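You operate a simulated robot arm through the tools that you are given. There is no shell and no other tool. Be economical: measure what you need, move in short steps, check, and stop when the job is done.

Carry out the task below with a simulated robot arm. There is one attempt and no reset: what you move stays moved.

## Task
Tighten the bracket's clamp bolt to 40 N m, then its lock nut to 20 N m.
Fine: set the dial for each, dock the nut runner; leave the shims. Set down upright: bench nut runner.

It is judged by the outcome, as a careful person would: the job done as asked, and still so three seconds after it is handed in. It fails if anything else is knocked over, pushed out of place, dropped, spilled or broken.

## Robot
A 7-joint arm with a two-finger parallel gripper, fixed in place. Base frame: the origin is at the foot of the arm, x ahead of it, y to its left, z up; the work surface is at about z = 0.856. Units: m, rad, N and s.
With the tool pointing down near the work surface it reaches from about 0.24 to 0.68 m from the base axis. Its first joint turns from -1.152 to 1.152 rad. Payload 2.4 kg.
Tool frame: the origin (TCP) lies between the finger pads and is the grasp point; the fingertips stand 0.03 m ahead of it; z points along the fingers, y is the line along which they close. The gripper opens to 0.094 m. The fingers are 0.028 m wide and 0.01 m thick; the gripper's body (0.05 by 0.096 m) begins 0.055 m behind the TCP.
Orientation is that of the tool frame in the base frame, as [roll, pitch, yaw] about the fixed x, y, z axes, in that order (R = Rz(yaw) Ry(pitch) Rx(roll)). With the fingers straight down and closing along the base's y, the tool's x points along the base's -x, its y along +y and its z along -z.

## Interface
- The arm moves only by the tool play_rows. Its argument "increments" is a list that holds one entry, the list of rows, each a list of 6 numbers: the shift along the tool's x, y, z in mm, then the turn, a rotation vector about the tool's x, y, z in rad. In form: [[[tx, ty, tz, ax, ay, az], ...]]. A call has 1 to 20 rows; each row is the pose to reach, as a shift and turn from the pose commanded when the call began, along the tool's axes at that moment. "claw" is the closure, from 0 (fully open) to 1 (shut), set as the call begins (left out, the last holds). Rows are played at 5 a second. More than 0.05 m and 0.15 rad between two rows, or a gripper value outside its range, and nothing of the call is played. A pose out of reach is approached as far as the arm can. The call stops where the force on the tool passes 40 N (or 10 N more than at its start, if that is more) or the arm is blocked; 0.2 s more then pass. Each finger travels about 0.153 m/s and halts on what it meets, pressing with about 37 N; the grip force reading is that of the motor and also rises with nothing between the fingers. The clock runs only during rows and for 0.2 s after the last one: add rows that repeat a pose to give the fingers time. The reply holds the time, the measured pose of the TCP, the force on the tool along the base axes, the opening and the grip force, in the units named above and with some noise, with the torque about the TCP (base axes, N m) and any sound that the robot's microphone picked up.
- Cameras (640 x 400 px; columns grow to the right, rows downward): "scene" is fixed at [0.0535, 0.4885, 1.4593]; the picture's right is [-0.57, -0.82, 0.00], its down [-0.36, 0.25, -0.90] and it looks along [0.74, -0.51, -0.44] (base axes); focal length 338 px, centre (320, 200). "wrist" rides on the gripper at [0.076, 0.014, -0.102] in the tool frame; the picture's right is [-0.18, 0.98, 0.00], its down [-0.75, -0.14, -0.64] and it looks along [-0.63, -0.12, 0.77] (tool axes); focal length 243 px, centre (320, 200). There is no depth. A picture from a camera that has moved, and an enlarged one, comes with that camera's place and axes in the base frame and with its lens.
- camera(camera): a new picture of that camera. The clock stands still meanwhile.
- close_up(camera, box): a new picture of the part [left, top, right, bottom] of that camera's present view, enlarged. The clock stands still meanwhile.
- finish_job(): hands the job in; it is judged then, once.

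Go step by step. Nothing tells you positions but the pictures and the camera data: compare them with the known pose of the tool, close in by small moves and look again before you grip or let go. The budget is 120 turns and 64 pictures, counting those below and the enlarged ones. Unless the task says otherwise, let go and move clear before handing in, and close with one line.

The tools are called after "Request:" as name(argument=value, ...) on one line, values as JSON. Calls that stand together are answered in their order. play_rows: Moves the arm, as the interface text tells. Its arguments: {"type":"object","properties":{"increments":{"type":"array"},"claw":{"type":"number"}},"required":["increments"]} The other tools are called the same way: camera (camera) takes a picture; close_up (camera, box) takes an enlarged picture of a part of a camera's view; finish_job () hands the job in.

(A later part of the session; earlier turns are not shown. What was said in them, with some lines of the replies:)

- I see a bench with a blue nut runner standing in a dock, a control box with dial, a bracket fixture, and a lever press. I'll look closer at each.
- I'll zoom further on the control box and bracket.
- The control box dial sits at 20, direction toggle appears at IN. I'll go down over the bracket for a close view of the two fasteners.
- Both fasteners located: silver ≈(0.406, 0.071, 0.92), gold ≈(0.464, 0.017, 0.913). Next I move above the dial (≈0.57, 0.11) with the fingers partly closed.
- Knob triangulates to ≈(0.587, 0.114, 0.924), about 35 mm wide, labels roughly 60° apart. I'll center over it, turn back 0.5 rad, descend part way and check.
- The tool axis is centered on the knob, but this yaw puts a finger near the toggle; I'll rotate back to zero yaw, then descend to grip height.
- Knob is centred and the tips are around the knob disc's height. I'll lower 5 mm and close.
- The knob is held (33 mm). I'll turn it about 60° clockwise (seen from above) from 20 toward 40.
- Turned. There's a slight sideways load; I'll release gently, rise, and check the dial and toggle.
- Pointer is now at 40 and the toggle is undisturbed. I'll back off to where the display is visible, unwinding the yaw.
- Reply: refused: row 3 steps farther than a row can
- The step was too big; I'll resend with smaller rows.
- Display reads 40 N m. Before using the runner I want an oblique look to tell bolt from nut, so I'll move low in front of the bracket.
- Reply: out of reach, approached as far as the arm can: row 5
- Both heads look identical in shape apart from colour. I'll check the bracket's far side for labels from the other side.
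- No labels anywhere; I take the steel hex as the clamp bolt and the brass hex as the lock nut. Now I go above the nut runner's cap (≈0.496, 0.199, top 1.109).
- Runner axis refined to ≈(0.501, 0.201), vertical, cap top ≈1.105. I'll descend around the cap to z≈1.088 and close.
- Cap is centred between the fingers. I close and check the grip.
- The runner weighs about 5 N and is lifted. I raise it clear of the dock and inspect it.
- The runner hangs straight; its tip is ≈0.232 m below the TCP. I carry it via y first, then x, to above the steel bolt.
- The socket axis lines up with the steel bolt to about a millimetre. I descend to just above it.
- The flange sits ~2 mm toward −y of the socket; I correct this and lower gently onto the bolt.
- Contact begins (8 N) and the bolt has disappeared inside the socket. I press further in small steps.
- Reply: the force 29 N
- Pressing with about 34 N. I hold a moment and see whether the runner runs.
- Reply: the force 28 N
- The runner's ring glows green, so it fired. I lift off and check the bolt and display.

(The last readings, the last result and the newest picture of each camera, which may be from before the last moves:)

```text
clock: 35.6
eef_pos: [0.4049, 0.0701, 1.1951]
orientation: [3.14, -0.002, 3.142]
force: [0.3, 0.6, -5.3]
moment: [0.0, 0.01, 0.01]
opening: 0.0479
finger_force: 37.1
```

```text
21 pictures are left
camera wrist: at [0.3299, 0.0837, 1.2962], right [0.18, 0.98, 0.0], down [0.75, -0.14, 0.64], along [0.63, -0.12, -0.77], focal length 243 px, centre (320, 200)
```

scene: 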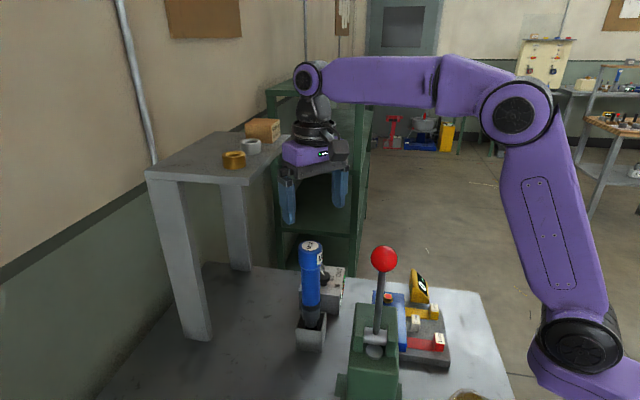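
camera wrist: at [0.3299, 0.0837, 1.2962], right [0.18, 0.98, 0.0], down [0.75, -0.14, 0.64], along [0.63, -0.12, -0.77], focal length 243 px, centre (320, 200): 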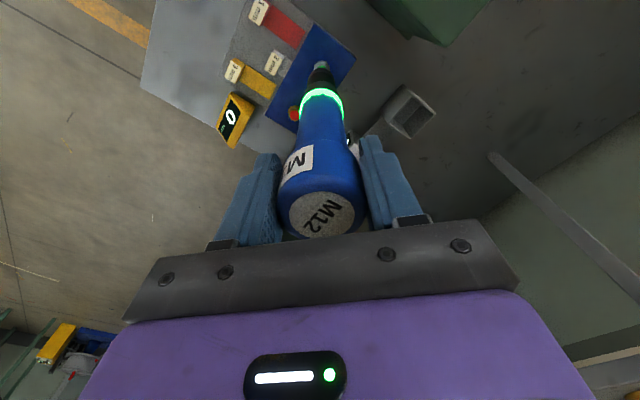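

Now back to the dock by reversing the exact commanded shifts, staying high first.

Request:
play_rows(increments=[[[-20, 0, 0, 0, 0, 0], [-55, 2, 0, 0, 0, 0], [-84, 17, 0, 0, 0, 0], [-94, 52, 0, 0, 0, 0], [-94, 92, 0, 0, 0, 0], [-94, 132, 0, 0, 0, 0], [-94, 132, 0, 0, 0, 0]]])

Request:
close_up(camera="wrist", box=[160, 0, 400, 180])

```text
clock: 37.2
eef_pos: [0.4988, 0.2012, 1.1952]
orientation: [3.14, -0.002, 3.139]
force: [-0.1, 0.5, -5.1]
moment: [0.0, 0.02, 0.0]
opening: 0.0478
finger_force: 36.8
```

```text
2.22 times, centred on (280, 90) of wrist
camera zoom: at [0.4244, 0.2161, 1.2962], right [0.19, 0.98, 0.0], down [0.75, -0.14, 0.64], along [0.63, -0.12, -0.77], focal length 539 px, centre (409, 444)
```

zoom: 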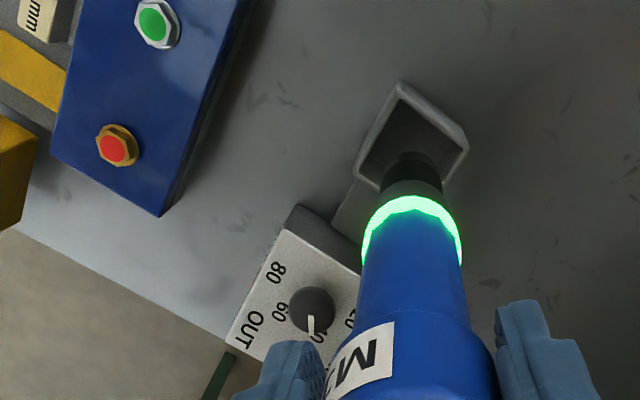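

The steel bolt shows green. Lowering the runner into its dock.

Request:
play_rows(increments=[[[0, 0, 30, 0, 0, 0], [0, 0, 60, 0, 0, 0], [0, 0, 85, 0, 0, 0], [0, 0, 98, 0, 0, 0], [0, 0, 104, 0, 0, 0], [0, 0, 107, 0, 0, 0], [0, 0, 109, 0, 0, 0], [0, 0, 109, 0, 0, 0]]])

```text
clock: 39.0
eef_pos: [0.4993, 0.2025, 1.0874]
orientation: [3.141, 0.001, -3.14]
force: [-1.2, -1.1, -5.4]
moment: [-0.01, 0.01, 0.03]
opening: 0.0476
finger_force: 37.1
```

Request:
play_rows(increments=[[[0, 0, 1.5, 0, 0, 0], [0, 0, 3, 0, 0, 0], [0, 0, 4, 0, 0, 0], [0, 0, 4, 0, 0, 0]]])

```text
clock: 40.0
eef_pos: [0.499, 0.2022, 1.0841]
orientation: [3.139, 0.003, 3.14]
force: [-1.7, 0.0, 16.8]
moment: [-0.09, 0.6, 0.01]
opening: 0.0477
finger_force: 37.2
```

Seated. I ease off, release, and rise straight up.

Request:
play_rows(increments=[[[0, 0, -1.5, 0, 0, 0], [0, 0, -2, 0, 0, 0]]])

Request:
play_rows(increments=[[[0, 0, 0, 0, 0, 0], [0, 0, 0, 0, 0, 0], [0, 0, 0, 0, 0, 0], [0, 0, -20, 0, 0, 0], [0, 0, -50, 0, 0, 0], [0, 0, -90, 0, 0, 0], [0, 0, -115, 0, 0, 0], [0, 0, -115, 0, 0, 0]]], claw=0.0)

Request:
close_up(camera="scene", box=[250, 180, 390, 350])

```text
clock: 40.6
eef_pos: [0.4997, 0.2018, 1.0845]
orientation: [-3.141, 0.0, 3.141]
force: [1.0, 1.2, 3.9]
moment: [0.35, -0.79, 0.01]
opening: 0.0478
finger_force: 36.7
```

```text
clock: 42.4
eef_pos: [0.4996, 0.2015, 1.1992]
orientation: [-3.141, -0.001, -3.139]
force: [0.1, 0.8, 0.5]
moment: [-0.03, 0.0, -0.01]
opening: 0.0939
finger_force: 0.1
```

```text
2.35 times, centred on (320, 265) of scene
camera zoom: at [0.0535, 0.4885, 1.4593], right [-0.57, -0.82, 0.0], down [-0.36, 0.25, -0.9], along [0.74, -0.51, -0.44], focal length 794 px, centre (320, 47)
```

zoom: 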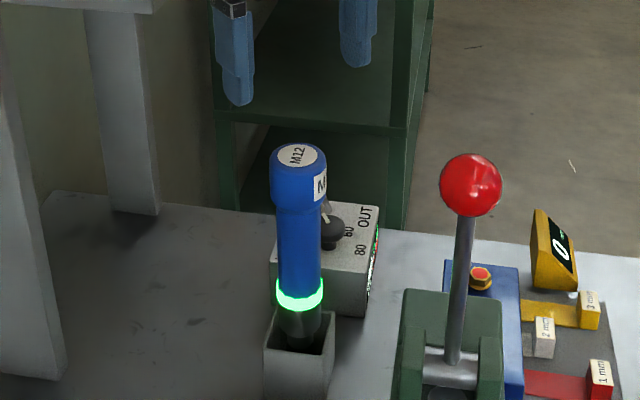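

Runner stands docked, upright. Now back to the dial, yawed 60°, to set it to 20.

Request:
play_rows(increments=[[[-20, -20, 0, 0, 0, 0.13], [-45, -45, 0, 0, 0, 0.26], [-70, -70, 0, 0, 0, 0.39], [-86.5, -89.5, 0, 0, 0, 0.52], [-86.5, -89.5, 40, 0, 0, 0.65], [-86.5, -89.5, 80, 0, 0, 0.78], [-86.5, -89.5, 120, 0, 0, 0.91], [-86.5, -89.5, 160, 0, 0, 1.05], [-86.5, -89.5, 195, 0, 0, 1.05], [-86.5, -89.5, 195, 0, 0, 1.05]]], claw=0.42)

Request:
close_up(camera="wrist", box=[180, 50, 460, 260])

```text
clock: 44.6
eef_pos: [0.5863, 0.1131, 1.0034]
orientation: [3.141, 0.0, 2.091]
force: [-0.5, -0.7, -0.2]
moment: [-0.04, 0.02, 0.03]
opening: 0.0545
finger_force: 0.1
```

```text
1.90 times, centred on (320, 155) of wrist
camera zoom: at [0.5619, 0.1863, 1.1039], right [0.94, 0.33, 0.0], down [0.25, -0.72, 0.64], along [0.21, -0.61, -0.77], focal length 462 px, centre (320, 286)
```

zoom: 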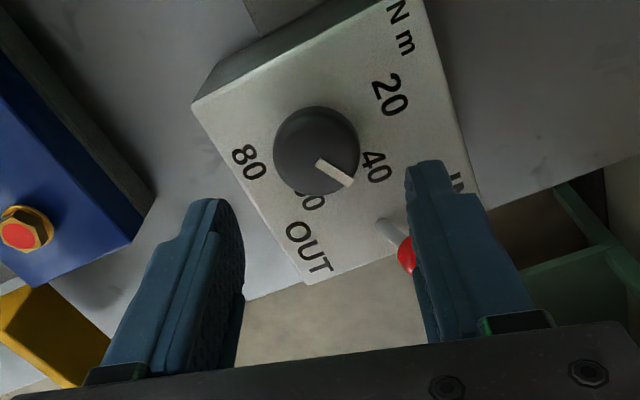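

Aligned on the knob, same clearance as before. Descend and grip.

Request:
play_rows(increments=[[[0, 0, 20, 0, 0, 0], [0, 0, 40, 0, 0, 0], [0, 0, 55, 0, 0, 0], [0, 0, 55, 0, 0, 0]]])

Request:
play_rows(increments=[[[0, 0, 0, 0, 0, 0], [0, 0, 0, 0, 0, 0], [0, 0, 0, 0, 0, 0]]], claw=0.8)

Request:
play_rows(increments=[[[0, 0, 0, 0, 0, -0.13], [0, 0, 0, 0, 0, -0.26], [0, 0, 0, 0, 0, -0.39], [0, 0, 0, 0, 0, -0.52], [0, 0, 0, 0, 0, -0.65], [0, 0, 0, 0, 0, -0.78], [0, 0, 0, 0, 0, -0.91], [0, 0, 0, 0, 0, -1.05], [0, 0, 0, 0, 0, -1.05]]])

```text
clock: 45.6
eef_pos: [0.587, 0.1113, 0.9498]
orientation: [3.141, -0.001, 2.092]
force: [0.2, -1.1, 0.9]
moment: [0.0, 0.01, 0.0]
opening: 0.0544
finger_force: 0.0
```

```text
clock: 46.4
eef_pos: [0.5851, 0.1117, 0.9502]
orientation: [-3.14, -0.001, 2.09]
force: [-4.2, -1.8, -0.6]
moment: [-0.15, 0.07, 0.01]
opening: 0.0333
finger_force: 44.6
```

```text
clock: 48.4
eef_pos: [0.5864, 0.1137, 0.9498]
orientation: [3.14, 0.003, -3.137]
force: [5.6, 6.6, -1.2]
moment: [0.21, 0.15, 0.01]
opening: 0.0335
finger_force: 45.0
```

Turned back. I release, rise, and move to where the display can be read.

Request:
play_rows(increments=[[[0, 0, 0, 0, 0, 0], [0, 0, 0, 0, 0, 0], [0, 0, -30, 0, 0, 0], [0, 0, -70, 0, 0, 0], [0, 0, -110, 0, 0, 0], [40, -10, -150, 0, 0, 0], [80, -20, -180, 0, 0, 0], [120, -30, -210, 0, 0, 0], [160, -35, -240, 0, 0, 0], [200, -40, -265, 0, 0, 0], [215, -40, -270, 0, 0, 0], [215, -40, -270, 0, 0, 0]]], claw=0.42)

Request:
play_rows(increments=[[[0, 0, 0, 0, 0, 0], [0, 0, 0, 0, 0, 0]]], claw=0.0)

Request:
close_up(camera="wrist", box=[280, 80, 440, 220])

```text
refused: row 6 steps farther than a row can; nothing moved
```

```text
clock: 49.0
eef_pos: [0.5867, 0.1114, 0.9502]
orientation: [-3.14, 0.001, 3.141]
force: [-0.1, 0.1, 0.4]
moment: [-0.02, 0.0, -0.04]
opening: 0.094
finger_force: 0.1
```

```text
2.86 times, centred on (360, 150) of wrist
camera zoom: at [0.5109, 0.1267, 1.0501], right [0.18, 0.98, 0.0], down [0.75, -0.14, 0.64], along [0.63, -0.12, -0.77], focal length 693 px, centre (206, 343)
```

zoom: 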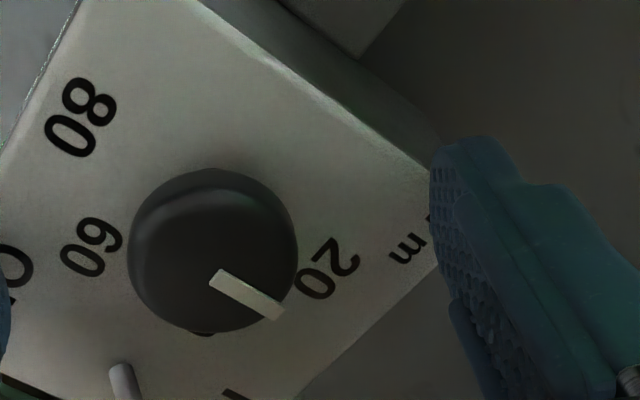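

Opened fully but nothing was touched. Now rise and view the display.

Request:
play_rows(increments=[[[0, 0, -40, 0, 0, 0], [0, 0, -80, 0, 0, 0], [0, 0, -120, 0, 0, 0], [30, -8, -150, 0, 0, 0], [65, -15, -175, 0, 0, 0], [100, -22, -200, 0, 0, 0], [135, -30, -225, 0, 0, 0], [170, -38, -250, 0, 0, 0], [205, -40, -268, 0, 0, 0], [215, -40, -270, 0, 0, 0], [215, -40, -270, 0, 0, 0]]])

Request:
close_up(camera="wrist", box=[240, 50, 440, 210])

```text
clock: 51.4
eef_pos: [0.3722, 0.0716, 1.2192]
orientation: [-3.141, 0.0, -3.141]
force: [-0.3, -0.2, 0.5]
moment: [0.01, -0.01, -0.02]
opening: 0.0937
finger_force: 0.1
```

```text
2.50 times, centred on (340, 130) of wrist
camera zoom: at [0.2961, 0.0868, 1.3204], right [0.18, 0.98, 0.0], down [0.75, -0.14, 0.64], along [0.63, -0.12, -0.77], focal length 606 px, centre (270, 375)
```

zoom: 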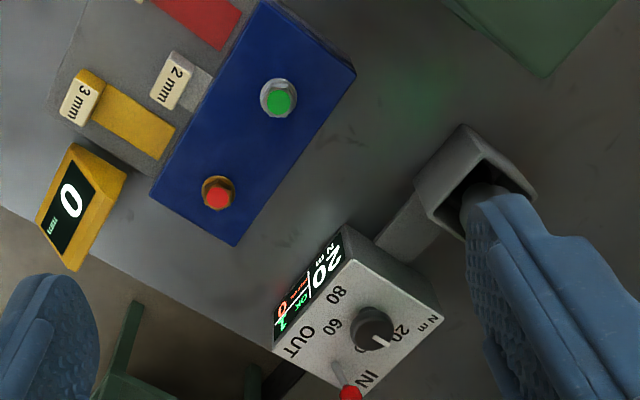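

Display: 20 N m, OK count 1. Now fetch the runner again: x first, then y, then down.

Request:
play_rows(increments=[[[-40, 0, 0, 0, 0, 0], [-80, 0, 0, 0, 0, 0], [-115, 10, 0, 0, 0, 0], [-128, 45, 0, 0, 0, 0], [-128, 90, 0, 0, 0, 0], [-128, 130, 0, 0, 0, 0], [-128, 130, 30, 0, 0, 0], [-128, 130, 60, 0, 0, 0], [-128, 130, 60, 0, 0, 0]]])

Request:
close_up(camera="wrist", box=[180, 50, 460, 260])

```text
clock: 53.4
eef_pos: [0.4986, 0.2023, 1.1597]
orientation: [-3.142, 0.001, 3.14]
force: [-0.5, 0.1, -0.1]
moment: [0.01, 0.0, 0.02]
opening: 0.0941
finger_force: 0.0
```

```text
1.90 times, centred on (320, 155) of wrist
camera zoom: at [0.4237, 0.2173, 1.2596], right [0.18, 0.98, 0.0], down [0.75, -0.14, 0.64], along [0.63, -0.12, -0.77], focal length 462 px, centre (320, 286)
```

zoom: 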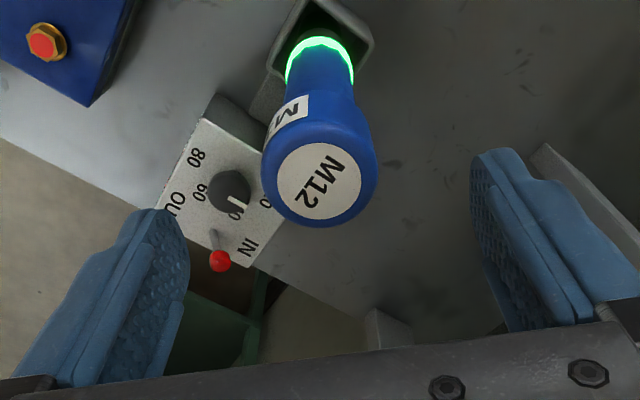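

Cap is centred. Descend, grip, and lift.

Request:
play_rows(increments=[[[0, 0, 30, 0, 0, 0], [0, 0, 55, 0, 0, 0], [0, 0, 74, 0, 0, 0], [0, 0, 74, 0, 0, 0]]])

Request:
play_rows(increments=[[[0, 0, 0, 0, 0, 0], [0, 0, 0, 0, 0, 0], [0, 0, 0, 0, 0, 0], [0, 0, 0, 0, 0, 0]]], claw=1.0)

Request:
play_rows(increments=[[[0, 0, -10, 0, 0, 0], [0, 0, -40, 0, 0, 0], [0, 0, -75, 0, 0, 0], [0, 0, -110, 0, 0, 0], [0, 0, -110, 0, 0, 0]]])

```text
clock: 54.4
eef_pos: [0.4995, 0.2011, 1.0853]
orientation: [3.141, 0.0, 3.141]
force: [0.4, 1.1, -0.6]
moment: [-0.01, 0.0, 0.01]
opening: 0.0941
finger_force: 0.0
```

```text
clock: 55.4
eef_pos: [0.4989, 0.2028, 1.0846]
orientation: [-3.141, -0.001, 3.141]
force: [0.5, -0.3, -0.2]
moment: [0.09, -0.05, 0.0]
opening: 0.0478
finger_force: 37.4
```

```text
clock: 56.6
eef_pos: [0.4993, 0.2008, 1.1958]
orientation: [-3.141, 0.0, 3.14]
force: [0.5, 0.7, -4.2]
moment: [0.01, 0.01, 0.0]
opening: 0.0479
finger_force: 36.9
```

Runner in hand. Carry it to above the brass lock nut (≈0.463, 0.017).

Request:
play_rows(increments=[[[0, -45, 0, 0, 0, 0], [0, -90, 0, 0, 0, 0], [15, -130, 0, 0, 0, 0], [30, -165, 0, 0, 0, 0], [36, -184, 0, 0, 0, 0], [36, -184, 0, 0, 0, 0], [36, -184, 20, 0, 0, 0], [36, -184, 36, 0, 0, 0], [36, -184, 36, 0, 0, 0]]])

Request:
close_up(camera="wrist", box=[260, 10, 380, 100])

```text
clock: 58.6
eef_pos: [0.4639, 0.0176, 1.1599]
orientation: [3.141, 0.001, 3.141]
force: [-0.3, -0.1, -4.8]
moment: [0.01, 0.05, 0.0]
opening: 0.048
finger_force: 37.3
```

```text
4.44 times, centred on (320, 55) of wrist
camera zoom: at [0.388, 0.0324, 1.2596], right [0.18, 0.98, 0.0], down [0.75, -0.14, 0.64], along [0.63, -0.12, -0.77], focal length 1078 px, centre (320, 844)
```

zoom: 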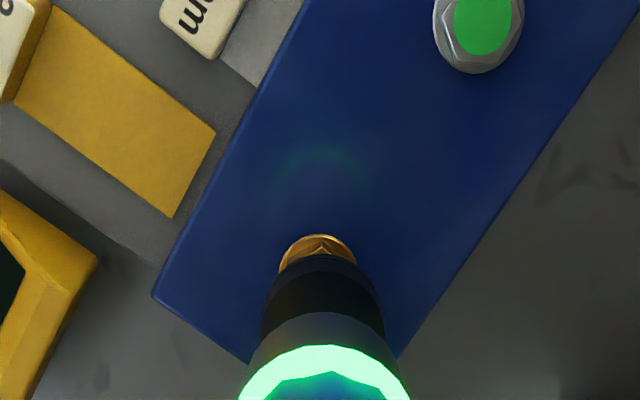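

The nut appears about 2 mm toward −x and 1.5 mm toward −y of the socket. Correct, lower 12 mm, and look again.

Request:
play_rows(increments=[[[2, -1.5, 0, 0, 0, 0], [2, -1.5, 6, 0, 0, 0], [2, -1.5, 11, 0, 0, 0], [2, -1.5, 11, 0, 0, 0]]])

Request:
close_up(camera="wrist", box=[280, 10, 360, 70])

```text
clock: 59.6
eef_pos: [0.4613, 0.0163, 1.1492]
orientation: [-3.141, 0.0, -3.141]
force: [-0.5, -0.8, -4.5]
moment: [-0.01, 0.04, 0.0]
opening: 0.048
finger_force: 36.8
```

```text
6.67 times, centred on (320, 40) of wrist
camera zoom: at [0.3859, 0.0312, 1.2491], right [0.18, 0.98, 0.0], down [0.75, -0.14, 0.64], along [0.63, -0.12, -0.77], focal length 1618 px, centre (320, 1267)
```

zoom: 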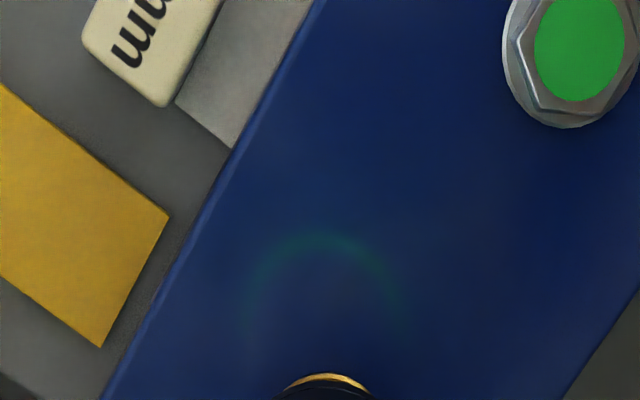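

Now centred. Lower onto the nut in small steps.

Request:
play_rows(increments=[[[0, 0, 3, 0, 0, 0], [0, 0, 6, 0, 0, 0], [0, 0, 9, 0, 0, 0], [0, 0, 11, 0, 0, 0], [0, 0, 13, 0, 0, 0], [0, 0, 13, 0, 0, 0]]])

```text
clock: 61.0
eef_pos: [0.4629, 0.0167, 1.1367]
orientation: [-3.141, 0.004, 3.14]
force: [1.6, -0.3, 7.6]
moment: [0.18, -0.51, 0.04]
opening: 0.0477
finger_force: 37.2
```

Contact with 12 N, similar to the bolt. Press on.

Request:
play_rows(increments=[[[0, 0, 1, 0, 0, 0], [0, 0, 2, 0, 0, 0], [0, 0, 3, 0, 0, 0], [0, 0, 3.5, 0, 0, 0], [0, 0, 3.5, 0, 0, 0], [0, 0, 3.5, 0, 0, 0], [0, 0, 3.5, 0, 0, 0], [0, 0, 3.5, 0, 0, 0], [0, 0, 3.5, 0, 0, 0], [0, 0, 3.5, 0, 0, 0]]])

Request:
camera(camera="wrist")

```text
clock: 63.2
eef_pos: [0.4623, 0.0174, 1.133]
orientation: [-3.141, 0.004, 3.141]
force: [-0.5, -0.5, 31.2]
moment: [0.0, -0.3, 0.02]
opening: 0.0478
finger_force: 37.2
```

```text
12 pictures are left
camera wrist: at [0.3857, 0.0314, 1.2333], right [0.18, 0.98, 0.0], down [0.75, -0.14, 0.64], along [0.63, -0.12, -0.76], focal length 243 px, centre (320, 200)
```

wrist: 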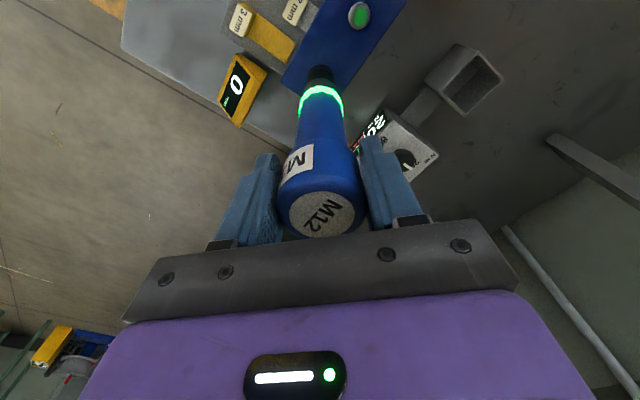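

Held for over a second at 31 N. Lift and inspect.

Request:
play_rows(increments=[[[0, 0, -10, 0, 0, 0], [0, 0, -30, 0, 0, 0], [0, 0, -50, 0, 0, 0], [0, 0, -63.5, 0, 0, 0], [0, 0, -63.5, 0, 0, 0]]])

Request:
close_up(camera="wrist", box=[260, 20, 420, 140])

```text
clock: 64.4
eef_pos: [0.4609, 0.016, 1.1961]
orientation: [-3.141, 0.001, 3.141]
force: [0.2, 0.2, -4.1]
moment: [0.01, 0.02, 0.01]
opening: 0.0477
finger_force: 37.0
```

```text
3.33 times, centred on (340, 80) of wrist
camera zoom: at [0.3855, 0.0308, 1.2965], right [0.18, 0.98, 0.0], down [0.75, -0.14, 0.64], along [0.63, -0.12, -0.77], focal length 809 px, centre (253, 600)
```

zoom: 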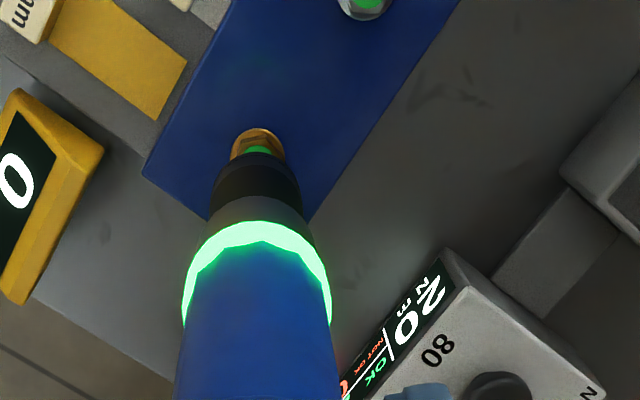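

The lock nut is green. Now return the runner to its dock.

Request:
play_rows(increments=[[[-15, 25, 0, 0, 0, 0], [-30, 60, 0, 0, 0, 0], [-38, 100, 0, 0, 0, 0], [-38, 145, 0, 0, 0, 0], [-38, 185.5, 0, 0, 0, 0], [-38, 185.5, 0, 0, 0, 0]]])

Request:
play_rows(increments=[[[0, 0, 30, 0, 0, 0], [0, 0, 60, 0, 0, 0], [0, 0, 85, 0, 0, 0], [0, 0, 98, 0, 0, 0], [0, 0, 105, 0, 0, 0], [0, 0, 109, 0, 0, 0], [0, 0, 111, 0, 0, 0], [0, 0, 111, 0, 0, 0]]])

```text
clock: 65.8
eef_pos: [0.4981, 0.2021, 1.1967]
orientation: [3.14, 0.002, 3.14]
force: [-0.2, 0.4, -5.0]
moment: [-0.01, 0.0, -0.02]
opening: 0.0475
finger_force: 37.2
```

```text
clock: 67.6
eef_pos: [0.4999, 0.2035, 1.0851]
orientation: [3.141, -0.001, -3.142]
force: [0.2, 0.1, -4.3]
moment: [-0.03, 0.03, -0.01]
opening: 0.0475
finger_force: 36.6
```

Request:
play_rows(increments=[[[0, 0, 1, 0, 0, 0], [0, 0, 2, 0, 0, 0], [0, 0, 2.5, 0, 0, 0], [0, 0, 2.5, 0, 0, 0]]])

```text
clock: 68.6
eef_pos: [0.4997, 0.2028, 1.0853]
orientation: [3.139, 0.008, -3.141]
force: [-1.5, -0.6, 31.8]
moment: [-0.07, -0.43, -0.01]
opening: 0.0475
finger_force: 37.8
```

Seated on the dock floor. I ease off, release, and rise clear.

Request:
play_rows(increments=[[[0, 0, -1.5, 0, 0, 0], [0, 0, -2.2, 0, 0, 0]]])

Request:
play_rows(increments=[[[0, 0, 0, 0, 0, 0], [0, 0, 0, 0, 0, 0], [0, 0, 0, 0, 0, 0], [0, 0, -20, 0, 0, 0], [0, 0, -55, 0, 0, 0], [0, 0, -95, 0, 0, 0], [0, 0, -135, 0, 0, 0], [0, 0, -135, 0, 0, 0], [40, -20, -135, 0, 0, 0], [80, -50, -135, 0, 0, 0], [105, -90, -135, 0, 0, 0], [125, -130, -135, 0, 0, 0], [125, -130, -135, 0, 0, 0]]], claw=0.0)

Request:
camera(camera="scene")

Request:
close_up(camera="wrist", box=[220, 0, 480, 210])

```text
clock: 69.2
eef_pos: [0.4994, 0.2022, 1.0836]
orientation: [3.141, 0.002, 3.141]
force: [3.1, 0.7, 11.9]
moment: [0.09, -1.08, 0.04]
opening: 0.0476
finger_force: 36.9
```

```text
clock: 72.0
eef_pos: [0.3748, 0.0716, 1.2176]
orientation: [3.141, 0.0, -3.141]
force: [-0.1, -0.2, -0.4]
moment: [0.0, -0.02, 0.0]
opening: 0.0941
finger_force: 0.1
```

```text
10 pictures are left
```

scene: 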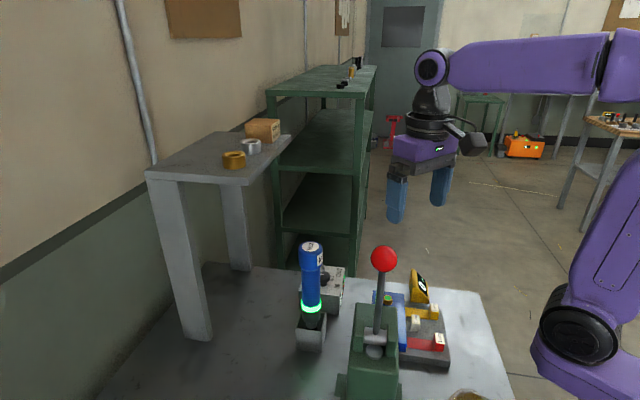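

```text
1.90 times, centred on (350, 105) of wrist
camera zoom: at [0.3001, 0.0867, 1.3195], right [0.18, 0.98, 0.0], down [0.75, -0.14, 0.64], along [0.63, -0.12, -0.77], focal length 462 px, centre (263, 381)
```

zoom: 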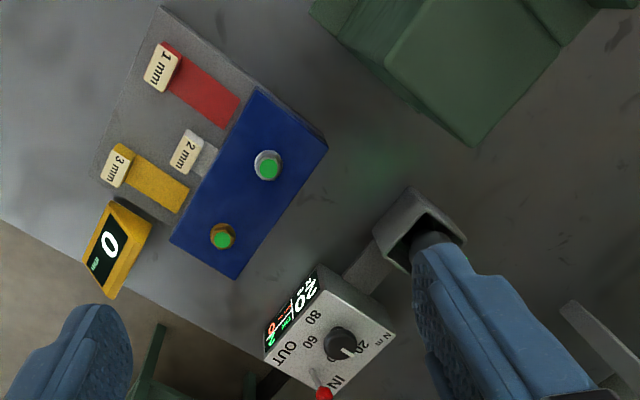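

Both fasteners are green, the display reads OK 2 / NOT OK 0, and the runner stands upright in its dock. The shims are where they were and the arm is clear, so I'm handing in.

Request:
finish_job()

```text
The job is handed in.
```

I tightened the clamp bolt with the dial at 40 N m, then the lock nut with the dial at 20 N m. The control box counted 2 OK and 0 not OK. The nut runner is back upright in its dock and the shims weren't touched. Neither fastener is labelled, so I took the silver one as the clamp bolt and the brass one as the lock nut.
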